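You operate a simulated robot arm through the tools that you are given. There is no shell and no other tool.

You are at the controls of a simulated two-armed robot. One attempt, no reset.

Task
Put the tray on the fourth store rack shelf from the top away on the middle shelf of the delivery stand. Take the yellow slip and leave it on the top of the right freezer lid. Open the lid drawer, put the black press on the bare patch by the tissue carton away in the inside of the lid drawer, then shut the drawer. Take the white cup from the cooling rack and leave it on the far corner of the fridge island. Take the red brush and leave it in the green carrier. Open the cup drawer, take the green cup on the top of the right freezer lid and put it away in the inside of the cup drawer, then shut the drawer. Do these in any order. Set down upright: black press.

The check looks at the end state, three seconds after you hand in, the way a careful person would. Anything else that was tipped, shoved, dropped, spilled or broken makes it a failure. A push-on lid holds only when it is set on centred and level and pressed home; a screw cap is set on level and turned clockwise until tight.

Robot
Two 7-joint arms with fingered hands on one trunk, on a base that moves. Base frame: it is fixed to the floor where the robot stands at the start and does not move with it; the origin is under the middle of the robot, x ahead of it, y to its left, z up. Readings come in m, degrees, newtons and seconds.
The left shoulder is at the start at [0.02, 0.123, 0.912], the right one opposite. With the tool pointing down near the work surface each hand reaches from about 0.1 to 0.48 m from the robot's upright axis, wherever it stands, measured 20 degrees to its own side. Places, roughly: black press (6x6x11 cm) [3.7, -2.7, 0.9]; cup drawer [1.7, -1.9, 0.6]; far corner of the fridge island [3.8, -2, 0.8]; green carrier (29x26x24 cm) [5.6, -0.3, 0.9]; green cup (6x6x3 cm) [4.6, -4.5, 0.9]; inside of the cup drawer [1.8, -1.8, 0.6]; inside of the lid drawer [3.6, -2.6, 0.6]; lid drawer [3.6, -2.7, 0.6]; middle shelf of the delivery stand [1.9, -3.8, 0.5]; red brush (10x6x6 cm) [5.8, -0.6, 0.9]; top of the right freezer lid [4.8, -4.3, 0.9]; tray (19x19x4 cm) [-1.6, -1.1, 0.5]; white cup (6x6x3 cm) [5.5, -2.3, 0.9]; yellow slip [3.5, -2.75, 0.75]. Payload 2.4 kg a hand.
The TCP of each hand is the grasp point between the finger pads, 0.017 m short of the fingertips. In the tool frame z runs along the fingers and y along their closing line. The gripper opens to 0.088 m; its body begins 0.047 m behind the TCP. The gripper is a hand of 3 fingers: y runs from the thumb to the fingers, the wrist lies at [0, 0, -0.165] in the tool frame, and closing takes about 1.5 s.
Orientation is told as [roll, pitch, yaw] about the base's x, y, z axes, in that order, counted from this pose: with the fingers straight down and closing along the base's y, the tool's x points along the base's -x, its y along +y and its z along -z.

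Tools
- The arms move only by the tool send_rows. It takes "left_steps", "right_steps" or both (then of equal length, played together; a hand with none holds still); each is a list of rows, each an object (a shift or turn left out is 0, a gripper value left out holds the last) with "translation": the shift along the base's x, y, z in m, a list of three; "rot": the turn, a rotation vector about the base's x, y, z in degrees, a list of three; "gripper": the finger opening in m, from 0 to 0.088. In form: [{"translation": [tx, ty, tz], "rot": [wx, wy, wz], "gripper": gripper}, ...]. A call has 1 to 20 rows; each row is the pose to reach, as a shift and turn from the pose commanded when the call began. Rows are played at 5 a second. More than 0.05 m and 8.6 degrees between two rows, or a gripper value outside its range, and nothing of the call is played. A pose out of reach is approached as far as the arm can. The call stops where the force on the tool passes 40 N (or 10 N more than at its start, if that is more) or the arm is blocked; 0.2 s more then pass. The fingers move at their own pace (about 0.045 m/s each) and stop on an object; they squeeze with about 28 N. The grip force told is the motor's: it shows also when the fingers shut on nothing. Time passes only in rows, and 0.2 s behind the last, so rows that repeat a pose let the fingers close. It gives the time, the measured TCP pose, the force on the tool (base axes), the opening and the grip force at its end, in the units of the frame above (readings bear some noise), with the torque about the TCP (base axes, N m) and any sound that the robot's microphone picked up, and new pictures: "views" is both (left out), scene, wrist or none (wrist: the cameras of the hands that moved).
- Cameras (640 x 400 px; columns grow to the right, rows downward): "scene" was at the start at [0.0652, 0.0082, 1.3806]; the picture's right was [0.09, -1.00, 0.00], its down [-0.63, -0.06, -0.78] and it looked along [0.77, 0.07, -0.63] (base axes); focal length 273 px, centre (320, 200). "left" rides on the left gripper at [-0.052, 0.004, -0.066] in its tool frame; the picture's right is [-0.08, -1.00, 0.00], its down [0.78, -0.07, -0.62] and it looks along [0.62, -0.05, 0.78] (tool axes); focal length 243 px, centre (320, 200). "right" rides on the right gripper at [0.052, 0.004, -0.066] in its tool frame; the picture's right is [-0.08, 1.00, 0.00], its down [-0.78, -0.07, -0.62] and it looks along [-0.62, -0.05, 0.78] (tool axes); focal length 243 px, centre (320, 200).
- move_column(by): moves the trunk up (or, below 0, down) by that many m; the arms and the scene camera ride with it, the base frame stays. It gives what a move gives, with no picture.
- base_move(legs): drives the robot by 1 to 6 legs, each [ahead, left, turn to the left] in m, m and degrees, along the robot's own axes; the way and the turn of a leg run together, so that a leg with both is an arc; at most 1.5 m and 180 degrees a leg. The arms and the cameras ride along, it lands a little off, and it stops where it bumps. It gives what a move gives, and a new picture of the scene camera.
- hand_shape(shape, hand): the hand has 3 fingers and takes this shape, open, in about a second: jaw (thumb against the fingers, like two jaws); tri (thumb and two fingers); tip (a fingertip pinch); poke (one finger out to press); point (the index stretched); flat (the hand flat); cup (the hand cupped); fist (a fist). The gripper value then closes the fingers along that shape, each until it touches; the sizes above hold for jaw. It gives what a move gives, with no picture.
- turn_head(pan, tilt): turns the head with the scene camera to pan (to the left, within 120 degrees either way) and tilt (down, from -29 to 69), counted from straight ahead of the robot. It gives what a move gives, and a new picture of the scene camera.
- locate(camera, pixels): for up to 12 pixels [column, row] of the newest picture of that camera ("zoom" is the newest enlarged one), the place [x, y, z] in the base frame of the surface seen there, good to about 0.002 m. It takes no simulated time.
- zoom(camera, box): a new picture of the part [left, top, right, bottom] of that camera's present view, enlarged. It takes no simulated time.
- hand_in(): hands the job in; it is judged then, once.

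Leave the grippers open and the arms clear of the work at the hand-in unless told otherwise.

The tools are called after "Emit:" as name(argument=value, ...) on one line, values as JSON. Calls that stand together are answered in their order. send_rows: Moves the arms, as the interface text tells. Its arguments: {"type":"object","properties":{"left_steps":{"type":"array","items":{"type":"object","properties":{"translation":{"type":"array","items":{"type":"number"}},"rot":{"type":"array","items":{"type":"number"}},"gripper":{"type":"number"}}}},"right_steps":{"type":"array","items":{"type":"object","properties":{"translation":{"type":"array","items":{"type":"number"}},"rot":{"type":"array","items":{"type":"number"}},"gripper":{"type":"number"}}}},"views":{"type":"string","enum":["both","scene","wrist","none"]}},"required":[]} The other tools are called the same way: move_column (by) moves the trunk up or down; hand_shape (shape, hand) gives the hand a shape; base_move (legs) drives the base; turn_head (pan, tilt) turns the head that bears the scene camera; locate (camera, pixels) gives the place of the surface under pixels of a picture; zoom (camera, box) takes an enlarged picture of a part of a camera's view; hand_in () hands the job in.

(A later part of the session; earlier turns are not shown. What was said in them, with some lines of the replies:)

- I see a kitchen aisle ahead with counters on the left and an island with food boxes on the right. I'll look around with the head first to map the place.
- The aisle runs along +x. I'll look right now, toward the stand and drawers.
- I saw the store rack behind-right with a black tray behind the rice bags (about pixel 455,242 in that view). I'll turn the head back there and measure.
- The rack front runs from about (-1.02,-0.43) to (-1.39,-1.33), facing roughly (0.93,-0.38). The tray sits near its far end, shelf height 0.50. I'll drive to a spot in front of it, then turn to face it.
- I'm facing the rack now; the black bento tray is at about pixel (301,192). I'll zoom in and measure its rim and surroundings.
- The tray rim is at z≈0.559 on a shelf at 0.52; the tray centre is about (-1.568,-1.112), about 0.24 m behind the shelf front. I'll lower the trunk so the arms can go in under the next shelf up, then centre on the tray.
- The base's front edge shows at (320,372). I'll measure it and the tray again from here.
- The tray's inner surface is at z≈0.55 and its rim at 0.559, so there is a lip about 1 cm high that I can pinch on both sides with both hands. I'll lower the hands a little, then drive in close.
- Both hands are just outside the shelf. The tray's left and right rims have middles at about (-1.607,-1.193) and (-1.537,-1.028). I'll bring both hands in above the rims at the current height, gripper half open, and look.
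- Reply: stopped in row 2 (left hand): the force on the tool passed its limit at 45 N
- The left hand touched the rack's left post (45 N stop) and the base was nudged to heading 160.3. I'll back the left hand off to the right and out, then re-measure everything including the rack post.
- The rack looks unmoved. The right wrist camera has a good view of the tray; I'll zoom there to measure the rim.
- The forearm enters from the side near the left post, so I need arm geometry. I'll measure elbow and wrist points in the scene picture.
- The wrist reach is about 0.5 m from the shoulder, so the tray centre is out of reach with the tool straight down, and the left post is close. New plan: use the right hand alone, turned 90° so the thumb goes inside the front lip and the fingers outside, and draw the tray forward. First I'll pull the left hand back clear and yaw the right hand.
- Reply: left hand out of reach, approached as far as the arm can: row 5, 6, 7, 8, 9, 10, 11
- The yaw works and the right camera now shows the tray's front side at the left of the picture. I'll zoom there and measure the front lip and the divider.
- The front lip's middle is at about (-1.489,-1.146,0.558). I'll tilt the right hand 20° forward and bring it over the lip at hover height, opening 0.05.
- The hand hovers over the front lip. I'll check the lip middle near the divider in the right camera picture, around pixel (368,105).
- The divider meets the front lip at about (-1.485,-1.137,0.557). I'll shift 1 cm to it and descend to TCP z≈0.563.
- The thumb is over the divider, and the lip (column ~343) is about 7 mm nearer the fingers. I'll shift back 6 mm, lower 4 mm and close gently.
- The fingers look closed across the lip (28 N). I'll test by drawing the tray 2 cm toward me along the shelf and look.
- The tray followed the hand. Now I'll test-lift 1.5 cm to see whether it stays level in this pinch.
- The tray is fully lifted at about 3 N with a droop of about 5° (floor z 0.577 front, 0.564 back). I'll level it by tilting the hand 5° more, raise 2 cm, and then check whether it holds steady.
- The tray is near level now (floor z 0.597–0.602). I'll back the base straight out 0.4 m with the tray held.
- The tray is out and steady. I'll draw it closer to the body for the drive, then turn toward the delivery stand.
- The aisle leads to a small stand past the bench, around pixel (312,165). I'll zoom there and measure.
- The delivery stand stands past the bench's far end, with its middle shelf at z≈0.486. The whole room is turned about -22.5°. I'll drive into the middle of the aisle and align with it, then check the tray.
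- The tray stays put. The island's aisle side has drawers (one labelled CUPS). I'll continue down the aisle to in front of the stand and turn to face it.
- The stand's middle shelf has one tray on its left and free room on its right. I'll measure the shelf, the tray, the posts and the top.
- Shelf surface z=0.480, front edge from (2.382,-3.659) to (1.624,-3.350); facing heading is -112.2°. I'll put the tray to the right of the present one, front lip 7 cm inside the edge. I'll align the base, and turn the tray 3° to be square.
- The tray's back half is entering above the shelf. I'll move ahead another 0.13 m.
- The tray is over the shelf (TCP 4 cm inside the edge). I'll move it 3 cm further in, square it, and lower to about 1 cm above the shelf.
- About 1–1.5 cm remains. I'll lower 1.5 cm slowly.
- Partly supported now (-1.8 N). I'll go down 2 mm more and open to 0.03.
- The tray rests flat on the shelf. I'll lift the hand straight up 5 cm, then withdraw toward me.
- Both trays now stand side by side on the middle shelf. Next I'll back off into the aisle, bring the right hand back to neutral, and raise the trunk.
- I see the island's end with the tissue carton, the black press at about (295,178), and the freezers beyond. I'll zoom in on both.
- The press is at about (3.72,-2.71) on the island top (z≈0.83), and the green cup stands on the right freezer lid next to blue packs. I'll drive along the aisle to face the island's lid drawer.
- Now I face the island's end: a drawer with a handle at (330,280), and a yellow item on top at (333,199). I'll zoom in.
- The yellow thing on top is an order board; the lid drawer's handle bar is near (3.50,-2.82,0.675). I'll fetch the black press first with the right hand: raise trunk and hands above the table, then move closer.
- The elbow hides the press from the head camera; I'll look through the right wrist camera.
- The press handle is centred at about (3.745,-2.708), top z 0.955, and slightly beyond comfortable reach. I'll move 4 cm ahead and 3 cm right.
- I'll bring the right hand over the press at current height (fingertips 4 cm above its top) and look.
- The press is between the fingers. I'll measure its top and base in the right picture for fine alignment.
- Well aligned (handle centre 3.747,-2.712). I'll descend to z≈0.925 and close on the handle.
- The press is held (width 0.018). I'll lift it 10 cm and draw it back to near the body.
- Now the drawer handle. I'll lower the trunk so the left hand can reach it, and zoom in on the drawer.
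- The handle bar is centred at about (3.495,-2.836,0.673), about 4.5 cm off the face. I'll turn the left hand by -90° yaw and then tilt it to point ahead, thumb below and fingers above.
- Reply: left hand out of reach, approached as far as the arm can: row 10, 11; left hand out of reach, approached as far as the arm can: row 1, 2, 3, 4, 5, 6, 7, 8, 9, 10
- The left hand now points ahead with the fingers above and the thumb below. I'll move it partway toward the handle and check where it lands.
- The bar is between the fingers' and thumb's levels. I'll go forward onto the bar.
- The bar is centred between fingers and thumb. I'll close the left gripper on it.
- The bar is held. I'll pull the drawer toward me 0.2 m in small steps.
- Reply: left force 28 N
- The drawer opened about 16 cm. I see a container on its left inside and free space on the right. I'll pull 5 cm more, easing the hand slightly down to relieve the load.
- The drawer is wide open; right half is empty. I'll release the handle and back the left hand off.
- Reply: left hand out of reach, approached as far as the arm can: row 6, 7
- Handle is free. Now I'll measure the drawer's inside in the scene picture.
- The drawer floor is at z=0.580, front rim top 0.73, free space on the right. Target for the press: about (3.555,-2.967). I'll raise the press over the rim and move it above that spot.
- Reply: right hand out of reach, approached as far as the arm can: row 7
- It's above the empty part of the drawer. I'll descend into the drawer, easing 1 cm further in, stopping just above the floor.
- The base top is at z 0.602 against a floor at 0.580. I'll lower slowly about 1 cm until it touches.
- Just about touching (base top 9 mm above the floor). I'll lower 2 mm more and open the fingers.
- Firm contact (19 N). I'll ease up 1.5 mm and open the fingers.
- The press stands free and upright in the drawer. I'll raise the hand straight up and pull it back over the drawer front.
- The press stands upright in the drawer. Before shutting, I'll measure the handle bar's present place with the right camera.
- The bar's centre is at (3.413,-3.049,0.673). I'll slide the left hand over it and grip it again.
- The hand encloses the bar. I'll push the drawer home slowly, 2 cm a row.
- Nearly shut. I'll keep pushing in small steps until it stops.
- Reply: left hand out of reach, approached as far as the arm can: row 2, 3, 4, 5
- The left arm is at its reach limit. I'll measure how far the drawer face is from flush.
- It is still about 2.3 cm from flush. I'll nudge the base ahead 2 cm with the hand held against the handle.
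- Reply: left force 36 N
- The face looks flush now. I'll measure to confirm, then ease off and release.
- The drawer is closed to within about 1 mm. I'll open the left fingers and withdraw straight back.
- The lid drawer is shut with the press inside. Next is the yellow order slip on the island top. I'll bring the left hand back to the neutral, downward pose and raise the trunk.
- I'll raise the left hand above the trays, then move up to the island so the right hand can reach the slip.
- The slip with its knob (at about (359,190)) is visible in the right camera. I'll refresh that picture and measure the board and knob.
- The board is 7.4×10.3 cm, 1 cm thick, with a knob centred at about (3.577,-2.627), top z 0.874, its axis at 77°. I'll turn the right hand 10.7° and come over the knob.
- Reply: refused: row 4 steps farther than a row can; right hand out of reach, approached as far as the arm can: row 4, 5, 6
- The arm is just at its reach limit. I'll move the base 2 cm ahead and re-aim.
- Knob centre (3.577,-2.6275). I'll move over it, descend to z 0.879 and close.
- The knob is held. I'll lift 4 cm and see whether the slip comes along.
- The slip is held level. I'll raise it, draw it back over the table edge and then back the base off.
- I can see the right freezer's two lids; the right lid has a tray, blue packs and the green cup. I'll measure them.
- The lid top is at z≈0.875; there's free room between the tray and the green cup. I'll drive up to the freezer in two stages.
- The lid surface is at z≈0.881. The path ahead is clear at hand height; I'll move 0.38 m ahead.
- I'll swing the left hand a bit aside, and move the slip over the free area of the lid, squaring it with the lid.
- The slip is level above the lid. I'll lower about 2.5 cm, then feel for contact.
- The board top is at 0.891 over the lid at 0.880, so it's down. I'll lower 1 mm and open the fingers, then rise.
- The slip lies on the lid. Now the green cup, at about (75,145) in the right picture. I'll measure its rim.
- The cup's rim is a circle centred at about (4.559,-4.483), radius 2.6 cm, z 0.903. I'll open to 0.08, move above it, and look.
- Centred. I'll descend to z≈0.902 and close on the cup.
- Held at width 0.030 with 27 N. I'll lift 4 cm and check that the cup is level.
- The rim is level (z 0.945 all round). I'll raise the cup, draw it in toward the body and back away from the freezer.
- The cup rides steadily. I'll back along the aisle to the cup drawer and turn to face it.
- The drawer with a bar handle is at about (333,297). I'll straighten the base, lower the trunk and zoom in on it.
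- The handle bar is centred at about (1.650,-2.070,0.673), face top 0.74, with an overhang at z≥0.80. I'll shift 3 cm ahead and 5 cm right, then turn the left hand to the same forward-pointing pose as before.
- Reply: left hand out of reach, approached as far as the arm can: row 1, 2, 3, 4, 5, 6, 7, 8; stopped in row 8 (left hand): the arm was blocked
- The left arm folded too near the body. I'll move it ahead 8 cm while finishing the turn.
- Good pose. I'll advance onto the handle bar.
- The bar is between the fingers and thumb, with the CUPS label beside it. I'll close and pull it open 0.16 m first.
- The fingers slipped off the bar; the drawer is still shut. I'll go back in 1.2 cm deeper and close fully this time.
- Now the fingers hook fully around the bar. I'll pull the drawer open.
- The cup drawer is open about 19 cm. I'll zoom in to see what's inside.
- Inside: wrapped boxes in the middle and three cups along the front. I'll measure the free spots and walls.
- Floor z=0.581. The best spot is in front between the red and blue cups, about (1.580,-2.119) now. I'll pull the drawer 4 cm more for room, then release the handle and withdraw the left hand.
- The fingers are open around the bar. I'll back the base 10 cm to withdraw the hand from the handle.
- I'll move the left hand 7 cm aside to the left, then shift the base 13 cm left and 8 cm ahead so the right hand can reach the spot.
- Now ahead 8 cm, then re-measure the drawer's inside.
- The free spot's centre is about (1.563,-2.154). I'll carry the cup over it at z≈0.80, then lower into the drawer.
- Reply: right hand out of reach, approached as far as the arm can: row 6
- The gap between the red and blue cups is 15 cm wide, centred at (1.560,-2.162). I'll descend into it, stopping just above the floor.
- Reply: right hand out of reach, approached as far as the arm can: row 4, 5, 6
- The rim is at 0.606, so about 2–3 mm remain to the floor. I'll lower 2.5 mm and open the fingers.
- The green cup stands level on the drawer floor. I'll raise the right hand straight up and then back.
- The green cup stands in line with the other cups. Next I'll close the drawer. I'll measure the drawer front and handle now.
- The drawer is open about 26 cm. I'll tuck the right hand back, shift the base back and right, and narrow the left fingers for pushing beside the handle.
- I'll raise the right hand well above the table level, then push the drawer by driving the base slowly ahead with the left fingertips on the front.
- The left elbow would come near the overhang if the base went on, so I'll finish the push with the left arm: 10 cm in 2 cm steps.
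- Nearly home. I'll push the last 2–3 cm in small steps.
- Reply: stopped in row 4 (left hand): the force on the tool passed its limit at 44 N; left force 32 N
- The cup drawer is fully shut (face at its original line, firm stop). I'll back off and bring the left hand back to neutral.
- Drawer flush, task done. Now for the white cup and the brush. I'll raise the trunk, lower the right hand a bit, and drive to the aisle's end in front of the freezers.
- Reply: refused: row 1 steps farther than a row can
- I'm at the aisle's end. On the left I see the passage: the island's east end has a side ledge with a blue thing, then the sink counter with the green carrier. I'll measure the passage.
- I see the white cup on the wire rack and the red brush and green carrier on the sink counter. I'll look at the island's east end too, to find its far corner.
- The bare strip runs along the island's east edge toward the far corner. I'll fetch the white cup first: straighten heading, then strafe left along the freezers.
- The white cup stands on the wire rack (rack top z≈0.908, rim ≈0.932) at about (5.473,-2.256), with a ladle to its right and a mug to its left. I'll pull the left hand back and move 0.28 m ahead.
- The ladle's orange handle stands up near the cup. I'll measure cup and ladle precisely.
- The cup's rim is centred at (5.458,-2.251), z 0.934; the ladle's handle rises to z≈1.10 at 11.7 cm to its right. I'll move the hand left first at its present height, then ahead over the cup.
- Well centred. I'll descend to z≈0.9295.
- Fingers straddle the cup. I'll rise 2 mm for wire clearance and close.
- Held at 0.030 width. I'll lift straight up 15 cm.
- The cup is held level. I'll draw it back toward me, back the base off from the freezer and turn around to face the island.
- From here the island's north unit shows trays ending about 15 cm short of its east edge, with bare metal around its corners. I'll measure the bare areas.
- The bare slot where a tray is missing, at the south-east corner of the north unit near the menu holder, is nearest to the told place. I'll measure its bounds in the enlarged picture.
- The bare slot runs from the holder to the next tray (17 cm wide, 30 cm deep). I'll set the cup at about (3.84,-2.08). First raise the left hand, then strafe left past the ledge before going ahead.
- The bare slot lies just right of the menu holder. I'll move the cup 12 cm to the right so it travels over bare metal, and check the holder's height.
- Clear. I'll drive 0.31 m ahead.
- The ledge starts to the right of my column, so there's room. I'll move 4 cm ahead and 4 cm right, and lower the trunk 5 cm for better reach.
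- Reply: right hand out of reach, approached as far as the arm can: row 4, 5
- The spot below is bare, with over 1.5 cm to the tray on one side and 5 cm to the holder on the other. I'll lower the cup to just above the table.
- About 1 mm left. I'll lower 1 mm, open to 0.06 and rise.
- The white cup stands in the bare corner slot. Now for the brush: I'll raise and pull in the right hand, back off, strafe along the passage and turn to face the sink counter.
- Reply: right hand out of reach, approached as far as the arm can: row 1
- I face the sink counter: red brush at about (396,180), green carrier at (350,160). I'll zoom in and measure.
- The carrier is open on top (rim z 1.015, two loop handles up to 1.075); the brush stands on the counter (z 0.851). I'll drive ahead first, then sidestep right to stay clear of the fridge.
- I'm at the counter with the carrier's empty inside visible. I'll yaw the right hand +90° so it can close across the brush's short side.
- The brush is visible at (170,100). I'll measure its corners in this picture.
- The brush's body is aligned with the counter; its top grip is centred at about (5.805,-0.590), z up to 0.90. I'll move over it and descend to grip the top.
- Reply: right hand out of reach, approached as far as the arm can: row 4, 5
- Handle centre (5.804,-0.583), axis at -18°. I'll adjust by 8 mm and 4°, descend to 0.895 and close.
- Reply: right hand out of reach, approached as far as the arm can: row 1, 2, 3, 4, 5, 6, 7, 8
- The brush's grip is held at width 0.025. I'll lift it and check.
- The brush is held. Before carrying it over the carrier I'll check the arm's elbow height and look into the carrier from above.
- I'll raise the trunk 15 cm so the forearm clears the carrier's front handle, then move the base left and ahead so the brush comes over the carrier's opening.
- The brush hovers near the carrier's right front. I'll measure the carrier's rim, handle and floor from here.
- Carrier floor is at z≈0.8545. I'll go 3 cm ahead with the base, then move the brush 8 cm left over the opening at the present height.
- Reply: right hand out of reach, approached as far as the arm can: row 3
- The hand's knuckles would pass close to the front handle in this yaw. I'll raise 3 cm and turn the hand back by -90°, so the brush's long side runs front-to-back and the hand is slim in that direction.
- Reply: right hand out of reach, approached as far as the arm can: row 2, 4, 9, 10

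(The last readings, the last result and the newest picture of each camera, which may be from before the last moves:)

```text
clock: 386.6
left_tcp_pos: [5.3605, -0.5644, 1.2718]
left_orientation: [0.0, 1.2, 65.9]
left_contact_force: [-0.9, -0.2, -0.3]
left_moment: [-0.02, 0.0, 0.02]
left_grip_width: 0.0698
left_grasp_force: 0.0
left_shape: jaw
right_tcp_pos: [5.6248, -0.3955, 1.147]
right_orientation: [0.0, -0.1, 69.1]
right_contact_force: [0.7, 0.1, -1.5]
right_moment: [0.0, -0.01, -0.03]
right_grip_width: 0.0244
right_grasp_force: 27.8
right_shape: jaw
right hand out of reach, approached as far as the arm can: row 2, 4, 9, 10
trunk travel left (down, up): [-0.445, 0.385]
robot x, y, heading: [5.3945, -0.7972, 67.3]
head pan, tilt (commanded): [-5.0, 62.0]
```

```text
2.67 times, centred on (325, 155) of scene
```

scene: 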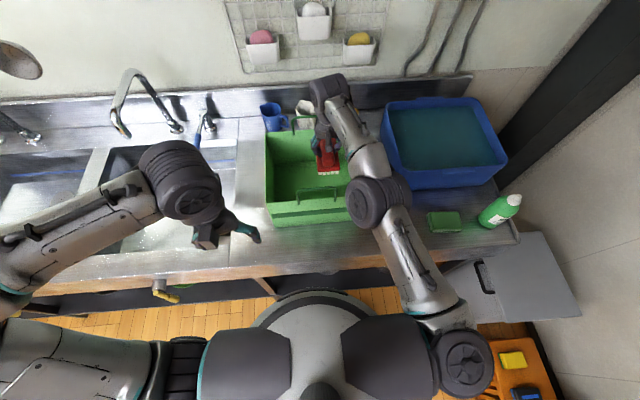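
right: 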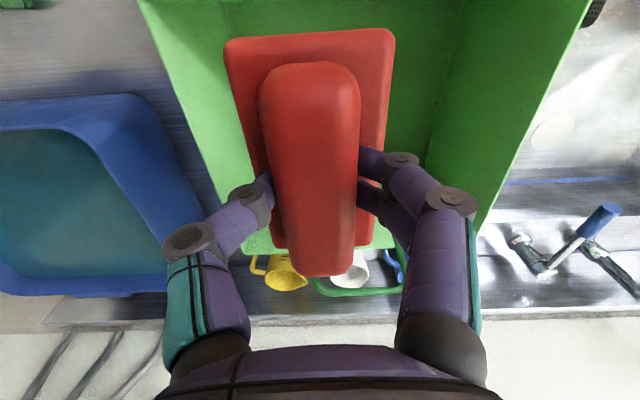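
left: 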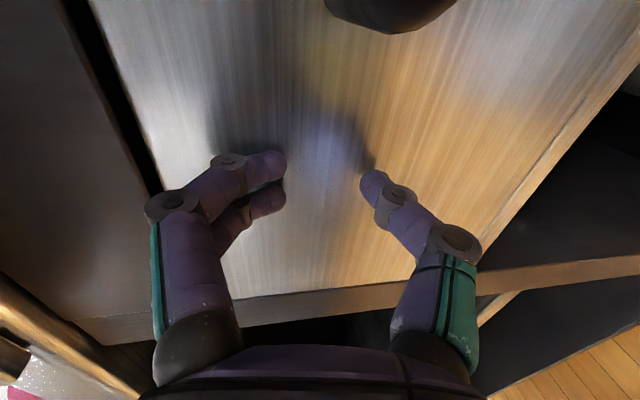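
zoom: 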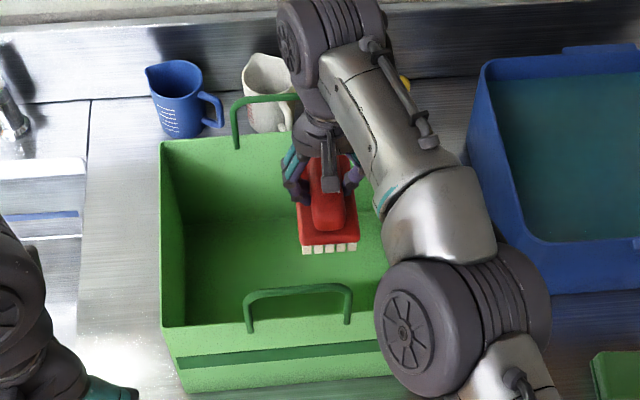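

The brush now points front-to-back over the opening, with the forearm crossing to the right of the handle. I'll descend to z≈1.02 and look.

Emit:
send_rows(right_steps=[{"translation": [0.002, 0.006, -0.04]}, {"translation": [0.004, 0.01, -0.08]}, {"translation": [0.004, 0.01, -0.12]}], views="both")

Emit:
zoom(camera="scene", box=[245, 80, 405, 230])

Emit:
locate(camera="zoom", pixels=[[430, 270], [400, 150], [350, 60], [350, 300], [330, 240], [460, 300], [410, 240], [300, 290]])

```text
clock: 387.4
left_tcp_pos: [5.3607, -0.5643, 1.2709]
left_orientation: [0.0, 1.1, 66.0]
left_contact_force: [0.1, -0.8, -0.3]
left_moment: [0.01, 0.0, 0.01]
left_grip_width: 0.0698
left_grasp_force: 0.1
left_shape: jaw
right_tcp_pos: [5.6251, -0.3885, 1.0279]
right_orientation: [0.1, 0.0, 69.1]
right_contact_force: [-0.4, 0.2, -0.3]
right_moment: [0.02, -0.02, 0.04]
right_grip_width: 0.0244
right_grasp_force: 27.6
right_shape: jaw
right hand out of reach, approached as far as the arm can: row 2, 3
trunk travel left (down, up): [-0.445, 0.385]
robot x, y, heading: [5.3953, -0.795, 67.5]
head pan, tilt (commanded): [-5.0, 62.0]
```

scene: 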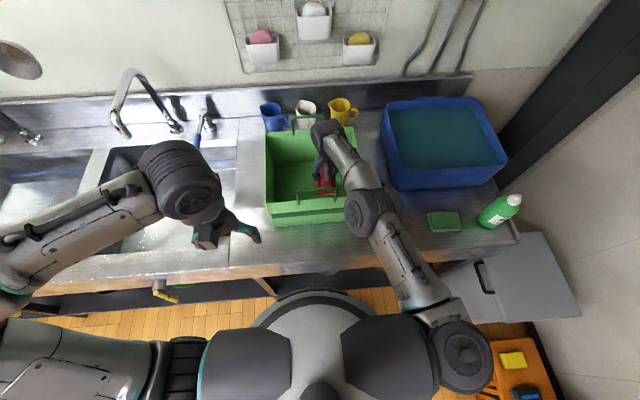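
right: 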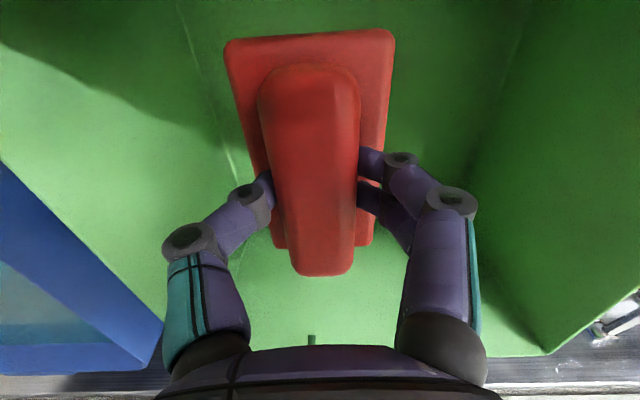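

```text
2.67 times, centred on (325, 155) of scene
```

zoom: 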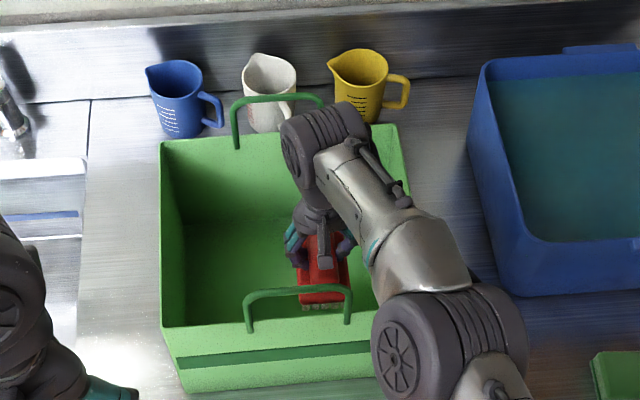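

```text
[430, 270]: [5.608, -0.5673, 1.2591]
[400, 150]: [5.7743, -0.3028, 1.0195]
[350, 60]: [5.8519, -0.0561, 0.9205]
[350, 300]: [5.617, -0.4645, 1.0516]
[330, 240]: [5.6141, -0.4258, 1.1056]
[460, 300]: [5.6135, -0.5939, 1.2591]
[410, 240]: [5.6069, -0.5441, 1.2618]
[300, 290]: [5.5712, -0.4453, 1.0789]
```

The forearm is about 10 cm above the front handle. I'll descend another 6 cm and check clearance again.

Emit:
send_rows(right_steps=[{"translation": [0, 0, -0.03]}, {"translation": [0, 0, -0.06]}], views="scene")

Emit:
zoom(camera="scene", box=[245, 80, 405, 230])

Emit:
locate(camera="zoom", pixels=[[400, 250], [360, 190], [345, 300], [350, 315], [300, 290], [440, 290], [375, 240], [360, 290]])

```text
clock: 388.0
left_tcp_pos: [5.3593, -0.5634, 1.272]
left_orientation: [-0.1, 1.1, 66.0]
left_contact_force: [0.7, 0.2, 1.0]
left_moment: [0.0, 0.01, 0.02]
left_grip_width: 0.0697
left_grasp_force: 0.1
left_shape: jaw
right_tcp_pos: [5.6235, -0.4011, 0.9709]
right_orientation: [0.2, 0.0, 69.2]
right_contact_force: [0.4, -0.4, -0.1]
right_moment: [-0.02, 0.0, 0.01]
right_grip_width: 0.0243
right_grasp_force: 27.9
right_shape: jaw
right hand out of reach, approached as far as the arm can: row 1, 2
trunk travel left (down, up): [-0.445, 0.385]
robot x, y, heading: [5.3947, -0.7941, 67.5]
head pan, tilt (commanded): [-5.0, 62.0]
```

scene: 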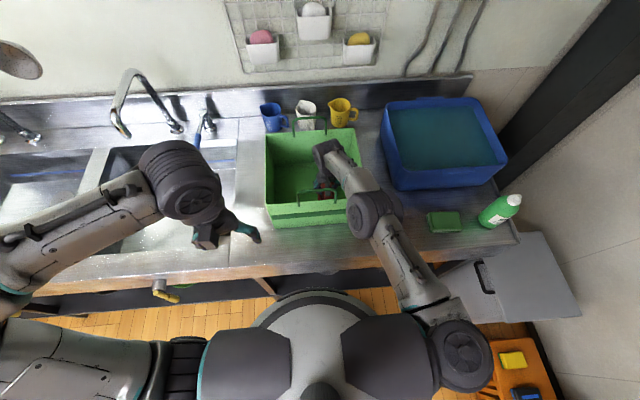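

```text
2.67 times, centred on (325, 155) of scene
```

zoom: 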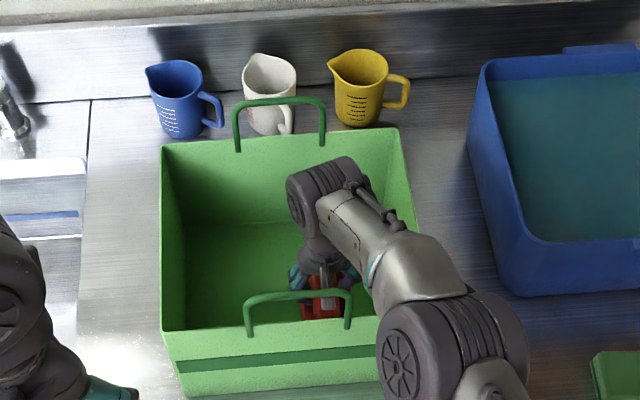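

```text
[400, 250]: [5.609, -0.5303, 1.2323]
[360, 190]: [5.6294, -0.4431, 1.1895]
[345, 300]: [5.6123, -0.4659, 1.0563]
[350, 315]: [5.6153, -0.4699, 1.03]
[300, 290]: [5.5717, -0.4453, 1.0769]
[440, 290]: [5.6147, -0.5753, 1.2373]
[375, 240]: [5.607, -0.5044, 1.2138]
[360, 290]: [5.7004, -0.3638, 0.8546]
```

Clearance over the handle is about 3 cm. I'll lower the trunk 2 cm, nudge the brush 1 cm further in, and view.

Emit:
move_column(by=-0.02)

Emit:
send_rows(right_steps=[{"translation": [0.002, 0.005, 0]}, {"translation": [0.004, 0.01, 0]}], views="both")

Emit:
zoom(camera="scene", box=[245, 80, 405, 230])

Emit:
locate(camera="zoom", pixels=[[400, 250], [360, 190], [345, 300], [300, 290], [375, 240], [370, 215], [330, 310]])

```text
clock: 388.7
left_tcp_pos: [5.3603, -0.5646, 1.2514]
left_orientation: [0.0, 1.1, 65.9]
left_contact_force: [0.9, 0.1, 0.3]
left_moment: [-0.02, 0.04, -0.02]
left_grip_width: 0.07
left_grasp_force: 0.0
left_shape: jaw
right_tcp_pos: [5.6233, -0.4005, 0.9514]
right_orientation: [0.1, 0.0, 69.2]
right_contact_force: [0.0, -0.5, -0.9]
right_moment: [0.01, -0.02, 0.01]
right_grip_width: 0.0245
right_grasp_force: 28.3
right_shape: jaw
trunk travel left (down, up): [-0.425, 0.405]
robot x, y, heading: [5.3928, -0.7949, 67.5]
head pan, tilt (commanded): [-5.0, 62.0]
```

```text
clock: 389.3
left_tcp_pos: [5.3594, -0.5646, 1.251]
left_orientation: [0.0, 1.1, 66.0]
left_contact_force: [-0.3, 0.7, -1.2]
left_moment: [0.01, 0.01, -0.01]
left_grip_width: 0.0698
left_grasp_force: 0.1
left_shape: jaw
right_tcp_pos: [5.6253, -0.3984, 0.9526]
right_orientation: [0.1, 0.1, 69.2]
right_contact_force: [0.2, -0.4, -1.0]
right_moment: [-0.04, 0.03, -0.02]
right_grip_width: 0.0243
right_grasp_force: 28.2
right_shape: jaw
right hand out of reach, approached as far as the arm can: row 1, 2
trunk travel left (down, up): [-0.425, 0.405]
robot x, y, heading: [5.3925, -0.7952, 67.6]
head pan, tilt (commanded): [-5.0, 62.0]
```

scene: 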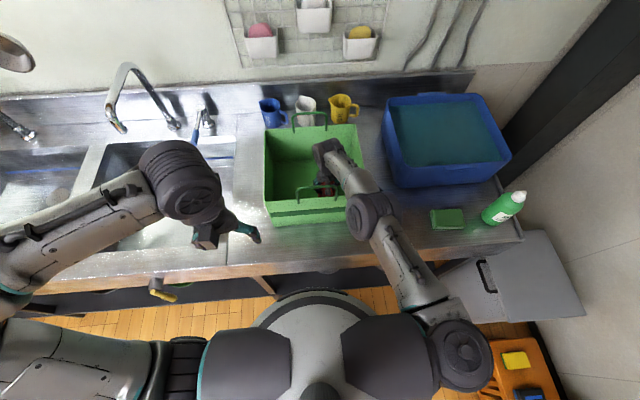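
right: 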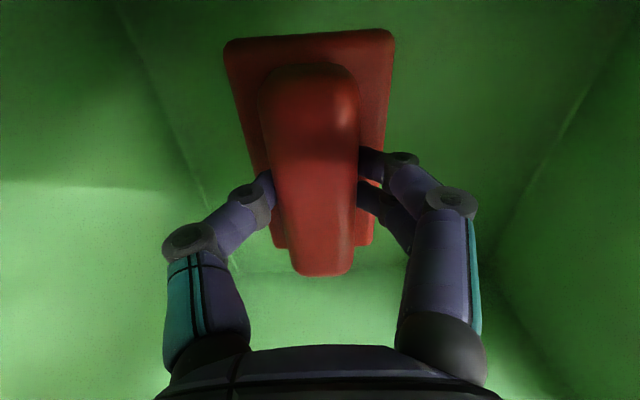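

```text
2.67 times, centred on (325, 155) of scene
```

zoom: 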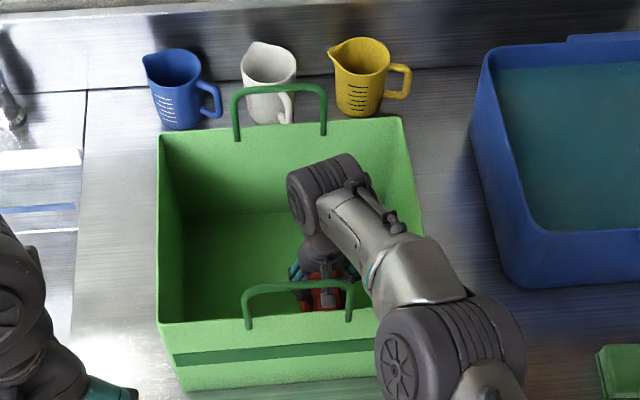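

```text
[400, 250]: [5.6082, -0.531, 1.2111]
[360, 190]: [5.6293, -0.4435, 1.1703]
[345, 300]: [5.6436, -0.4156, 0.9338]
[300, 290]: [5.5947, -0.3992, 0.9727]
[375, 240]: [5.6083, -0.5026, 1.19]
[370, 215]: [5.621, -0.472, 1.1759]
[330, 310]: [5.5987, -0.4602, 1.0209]
```

About 2 cm of margin remains over the handle. I'll lower the trunk 1.2 cm more, then let the brush go about 4 cm above the carrier floor.

Emit:
move_column(by=-0.012)

Emit:
send_rows(right_steps=[{"gripper": 0.035}, {"gripper": 0.05}, {"gripper": 0.06}, {"gripper": 0.06}, {"gripper": 0.06}], views="wrist")

```text
clock: 389.9
left_tcp_pos: [5.3604, -0.5626, 1.2389]
left_orientation: [-0.1, 1.1, 66.1]
left_contact_force: [-0.2, 0.1, -0.5]
left_moment: [0.0, 0.01, -0.01]
left_grip_width: 0.0699
left_grasp_force: 0.1
left_shape: jaw
right_tcp_pos: [5.6247, -0.3995, 0.9413]
right_orientation: [0.2, -0.1, 69.2]
right_contact_force: [-0.1, 0.8, 0.0]
right_moment: [-0.01, -0.03, -0.03]
right_grip_width: 0.0241
right_grasp_force: 28.3
right_shape: jaw
trunk travel left (down, up): [-0.413, 0.417]
robot x, y, heading: [5.3976, -0.7942, 67.6]
head pan, tilt (commanded): [-5.0, 62.0]
```

```text
clock: 391.1
left_tcp_pos: [5.3594, -0.5643, 1.2398]
left_orientation: [0.0, 1.1, 66.0]
left_contact_force: [-0.7, 0.0, -0.6]
left_moment: [0.0, 0.0, 0.02]
left_grip_width: 0.0698
left_grasp_force: 0.2
left_shape: jaw
right_tcp_pos: [5.6252, -0.3998, 0.9415]
right_orientation: [0.1, -0.1, 69.3]
right_contact_force: [-0.2, 0.9, 0.0]
right_moment: [0.02, 0.03, -0.02]
right_grip_width: 0.0599
right_grasp_force: 0.2
right_shape: jaw
trunk travel left (down, up): [-0.413, 0.417]
robot x, y, heading: [5.4008, -0.7992, 67.8]
head pan, tilt (commanded): [-5.0, 62.0]
```

right: 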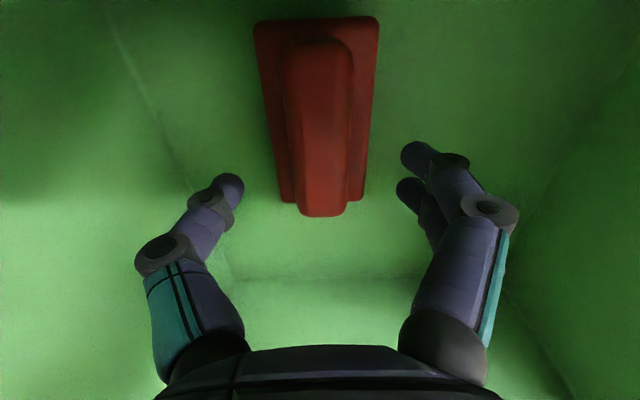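

The brush stands on the carrier's floor. I'll raise the trunk to lift the hand straight out of the carrier.

Emit:
move_column(by=0.2)

Emit:
base_move(legs=[[-0.35, 0, 0]])

Emit:
turn_head(pan=-5, tilt=45)

Emit:
zoom(camera="scene", box=[220, 100, 460, 260])

```text
clock: 393.2
left_tcp_pos: [5.3592, -0.5652, 1.4385]
left_orientation: [0.0, 1.1, 66.0]
left_contact_force: [-0.3, 0.0, -1.1]
left_moment: [0.02, -0.02, -0.02]
left_grip_width: 0.0699
left_grasp_force: 0.1
left_shape: jaw
right_tcp_pos: [5.6263, -0.3978, 1.141]
right_orientation: [0.1, 0.1, 69.3]
right_contact_force: [0.0, -0.2, 0.5]
right_moment: [0.01, 0.0, -0.01]
right_grip_width: 0.0596
right_grasp_force: 0.0
right_shape: jaw
trunk travel left (down, up): [-0.613, 0.217]
robot x, y, heading: [5.3971, -0.7933, 67.7]
head pan, tilt (commanded): [-5.0, 62.0]
```

```text
clock: 395.5
left_tcp_pos: [5.2268, -0.8872, 1.4395]
left_orientation: [0.0, 1.0, 66.2]
left_contact_force: [0.4, 0.3, -0.3]
left_moment: [-0.03, -0.01, -0.03]
left_grip_width: 0.07
left_grasp_force: 0.1
left_shape: jaw
right_tcp_pos: [5.49, -0.7216, 1.141]
right_orientation: [0.0, 0.0, 69.4]
right_contact_force: [0.3, 0.4, 0.4]
right_moment: [0.01, 0.01, 0.03]
right_grip_width: 0.0599
right_grasp_force: 0.1
right_shape: jaw
trunk travel left (down, up): [-0.613, 0.217]
robot x, y, heading: [5.2623, -1.1157, 67.8]
head pan, tilt (commanded): [-5.0, 62.0]
```

scene: 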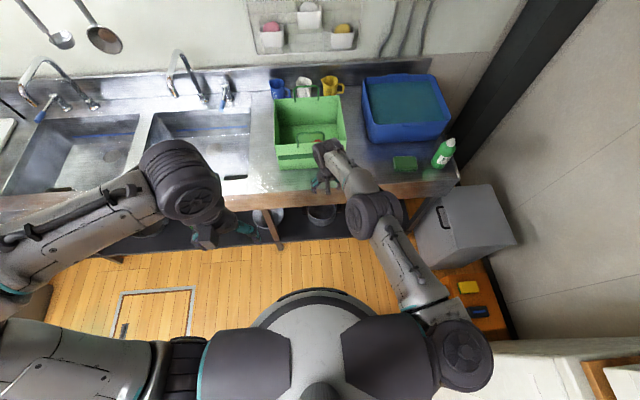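

```text
clock: 396.3
left_tcp_pos: [5.2267, -0.8863, 1.4386]
left_orientation: [0.0, 1.1, 66.3]
left_contact_force: [0.2, -0.7, 0.3]
left_moment: [0.03, 0.03, -0.02]
left_grip_width: 0.0697
left_grasp_force: 0.1
left_shape: jaw
right_tcp_pos: [5.4905, -0.7202, 1.1404]
right_orientation: [0.1, 0.1, 69.4]
right_contact_force: [0.2, 0.4, 0.0]
right_moment: [0.03, 0.0, 0.01]
right_grip_width: 0.0598
right_grasp_force: 0.1
right_shape: jaw
trunk travel left (down, up): [-0.613, 0.217]
robot x, y, heading: [5.2594, -1.118, 67.6]
head pan, tilt (commanded): [-5.0, 45.0]
```

scene: 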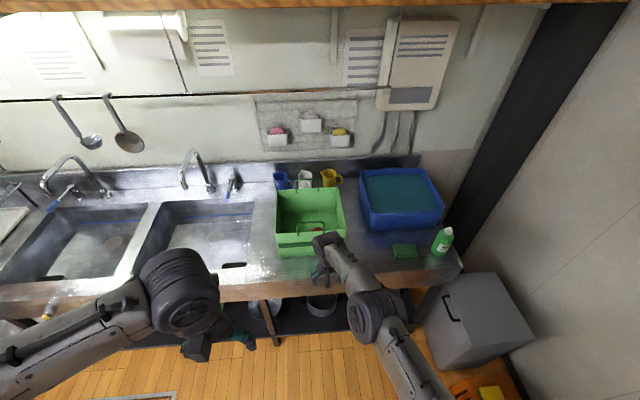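

```text
2.50 times, centred on (340, 180) of scene
```

zoom: 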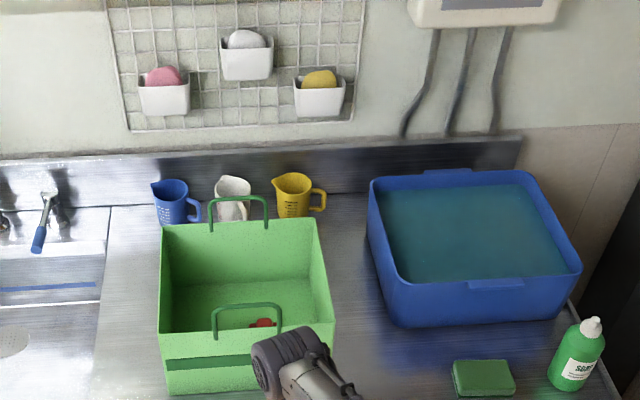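

The red brush lies inside the carrier and nothing around it moved. I'll open both hands fully and turn to check the white cup and the island from here.

Emit:
send_rows(left_steps=[{"translation": [0, 0, -0.04], "gripper": 0.088}, {"translation": [0, 0, -0.08], "gripper": 0.088}, {"translation": [0, 0, -0.12], "gripper": 0.088}], right_steps=[{"translation": [-0.01, -0.03, 0], "gripper": 0.088}, {"translation": [-0.02, -0.06, 0], "gripper": 0.088}, {"translation": [-0.03, -0.09, 0], "gripper": 0.088}], views="none")

Emit:
base_move(legs=[[-0.3, 0.1, 0], [0, 0, 100]])

Emit:
turn_head(pan=40, tilt=28)

```text
clock: 397.1
left_tcp_pos: [5.227, -0.887, 1.3188]
left_orientation: [0.0, 1.0, 66.2]
left_contact_force: [0.7, 0.6, 0.3]
left_moment: [-0.02, -0.02, 0.0]
left_grip_width: 0.0877
left_grasp_force: 0.1
left_shape: jaw
right_tcp_pos: [5.4609, -0.8124, 1.1423]
right_orientation: [0.1, -0.2, 69.4]
right_contact_force: [-0.6, 0.0, 0.8]
right_moment: [-0.02, 0.01, 0.0]
right_grip_width: 0.0879
right_grasp_force: 0.0
right_shape: jaw
trunk travel left (down, up): [-0.613, 0.217]
robot x, y, heading: [5.2619, -1.1191, 67.6]
head pan, tilt (commanded): [-5.0, 45.0]
```

```text
clock: 403.5
left_tcp_pos: [4.8335, -1.443, 1.3189]
left_orientation: [0.1, 1.2, 167.6]
left_contact_force: [0.5, -0.7, -0.4]
left_moment: [0.0, 0.0, 0.02]
left_grip_width: 0.0876
left_grasp_force: 0.1
left_shape: jaw
right_tcp_pos: [4.713, -1.2294, 1.1412]
right_orientation: [0.2, 0.0, 171.0]
right_contact_force: [-0.9, 0.3, -0.6]
right_moment: [0.01, 0.04, 0.02]
right_grip_width: 0.0879
right_grasp_force: 0.0
right_shape: jaw
trunk travel left (down, up): [-0.613, 0.217]
robot x, y, heading: [5.0536, -1.3613, 168.9]
head pan, tilt (commanded): [-5.0, 45.0]
```

scene: 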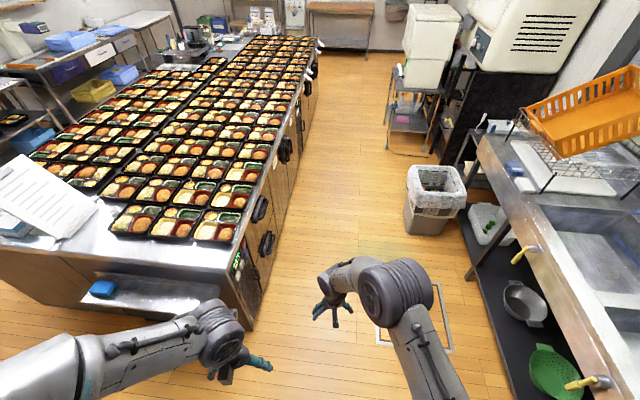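

```text
clock: 404.6
left_tcp_pos: [4.8328, -1.4414, 1.3196]
left_orientation: [0.0, 1.1, 167.7]
left_contact_force: [-0.1, 0.7, 0.0]
left_moment: [-0.01, 0.0, 0.0]
left_grip_width: 0.0879
left_grasp_force: 0.0
left_shape: jaw
right_tcp_pos: [4.715, -1.2286, 1.1407]
right_orientation: [0.1, 0.0, 170.9]
right_contact_force: [-0.2, 0.3, 0.6]
right_moment: [-0.01, -0.01, 0.01]
right_grip_width: 0.0879
right_grasp_force: 0.1
right_shape: jaw
trunk travel left (down, up): [-0.613, 0.217]
robot x, y, heading: [5.0521, -1.3642, 169.0]
head pan, tilt (commanded): [40.0, 28.0]
```

scene: 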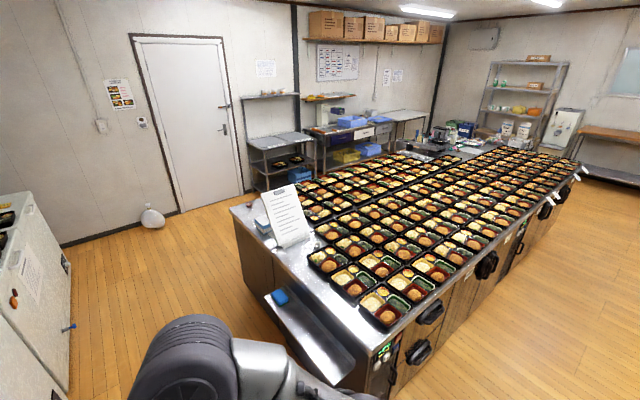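

The north unit has fridge doors, so it's the fridge island. I'll zoom in on its corner by the menu holder to see the white cup.

Emit:
zoom(camera="scene", box=[230, 180, 430, 330])

Emit:
zoom(camera="scene", box=[230, 90, 350, 190])

```text
2.67 times, centred on (330, 255) of scene
```

zoom: 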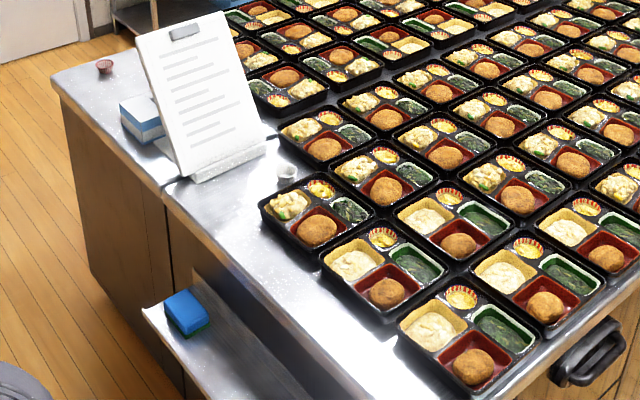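

```text
4.00 times, centred on (290, 140) of scene
```

zoom: 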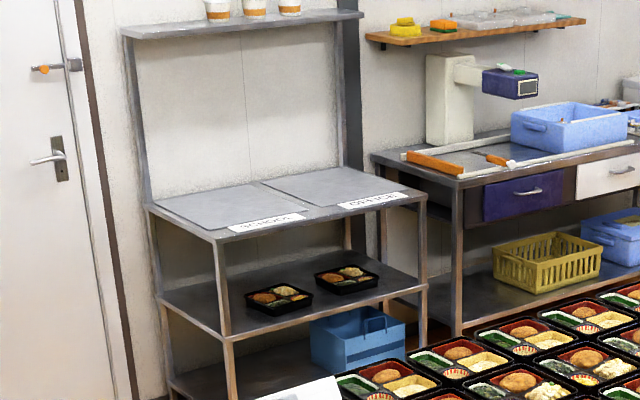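

All goals check out: the tray is on the middle shelf beside the other, the slip is on the right freezer lid, and the press is in the shut lid drawer. The white cup is in the fridge island's corner, the brush in the carrier, and the green cup in the shut cup drawer. Grippers are open and the arms are clear, so I'll hand in.

Emit:
hand_in()

```text
The job is handed in.
```

I've handed the job in. All six tasks are done as far as I could see, but no verdict came back.

| Item | Where it is now |
|---|---|
| Tray | On the middle shelf of the delivery stand, beside the tray already there |
| Yellow slip | Flat on the right freezer lid, between its tray and the blue packs |
| Black press | In the lid drawer, set upright; the drawer is shut, so I couldn't see it again after closing |
| White cup | Upright on the bare patch by the menu holder, at the south-east end of the fridge island |
| Red brush | In the green carrier |
| Green cup | Upright in the cup drawer, in line with the other cups; drawer shut |

- **Yellow slip:** I took it to be the small board reading "ORDER OFFICE CORN SOUP". It was the only yellow item close to the place you gave.
- **White cup spot:** the exact point you gave was covered by trays, so I used the nearest bare spot, about 9 cm away.
- **Store rack:** my left hand bumped its post at about 45 N while I was reaching for the tray. Nothing on the rack looked moved afterwards.
- **Red brush:** I let it go about 4 cm above the carrier floor, because the handle kept my arm from going lower. It landed upright.

Both grippers are open and the arms are clear of the work.
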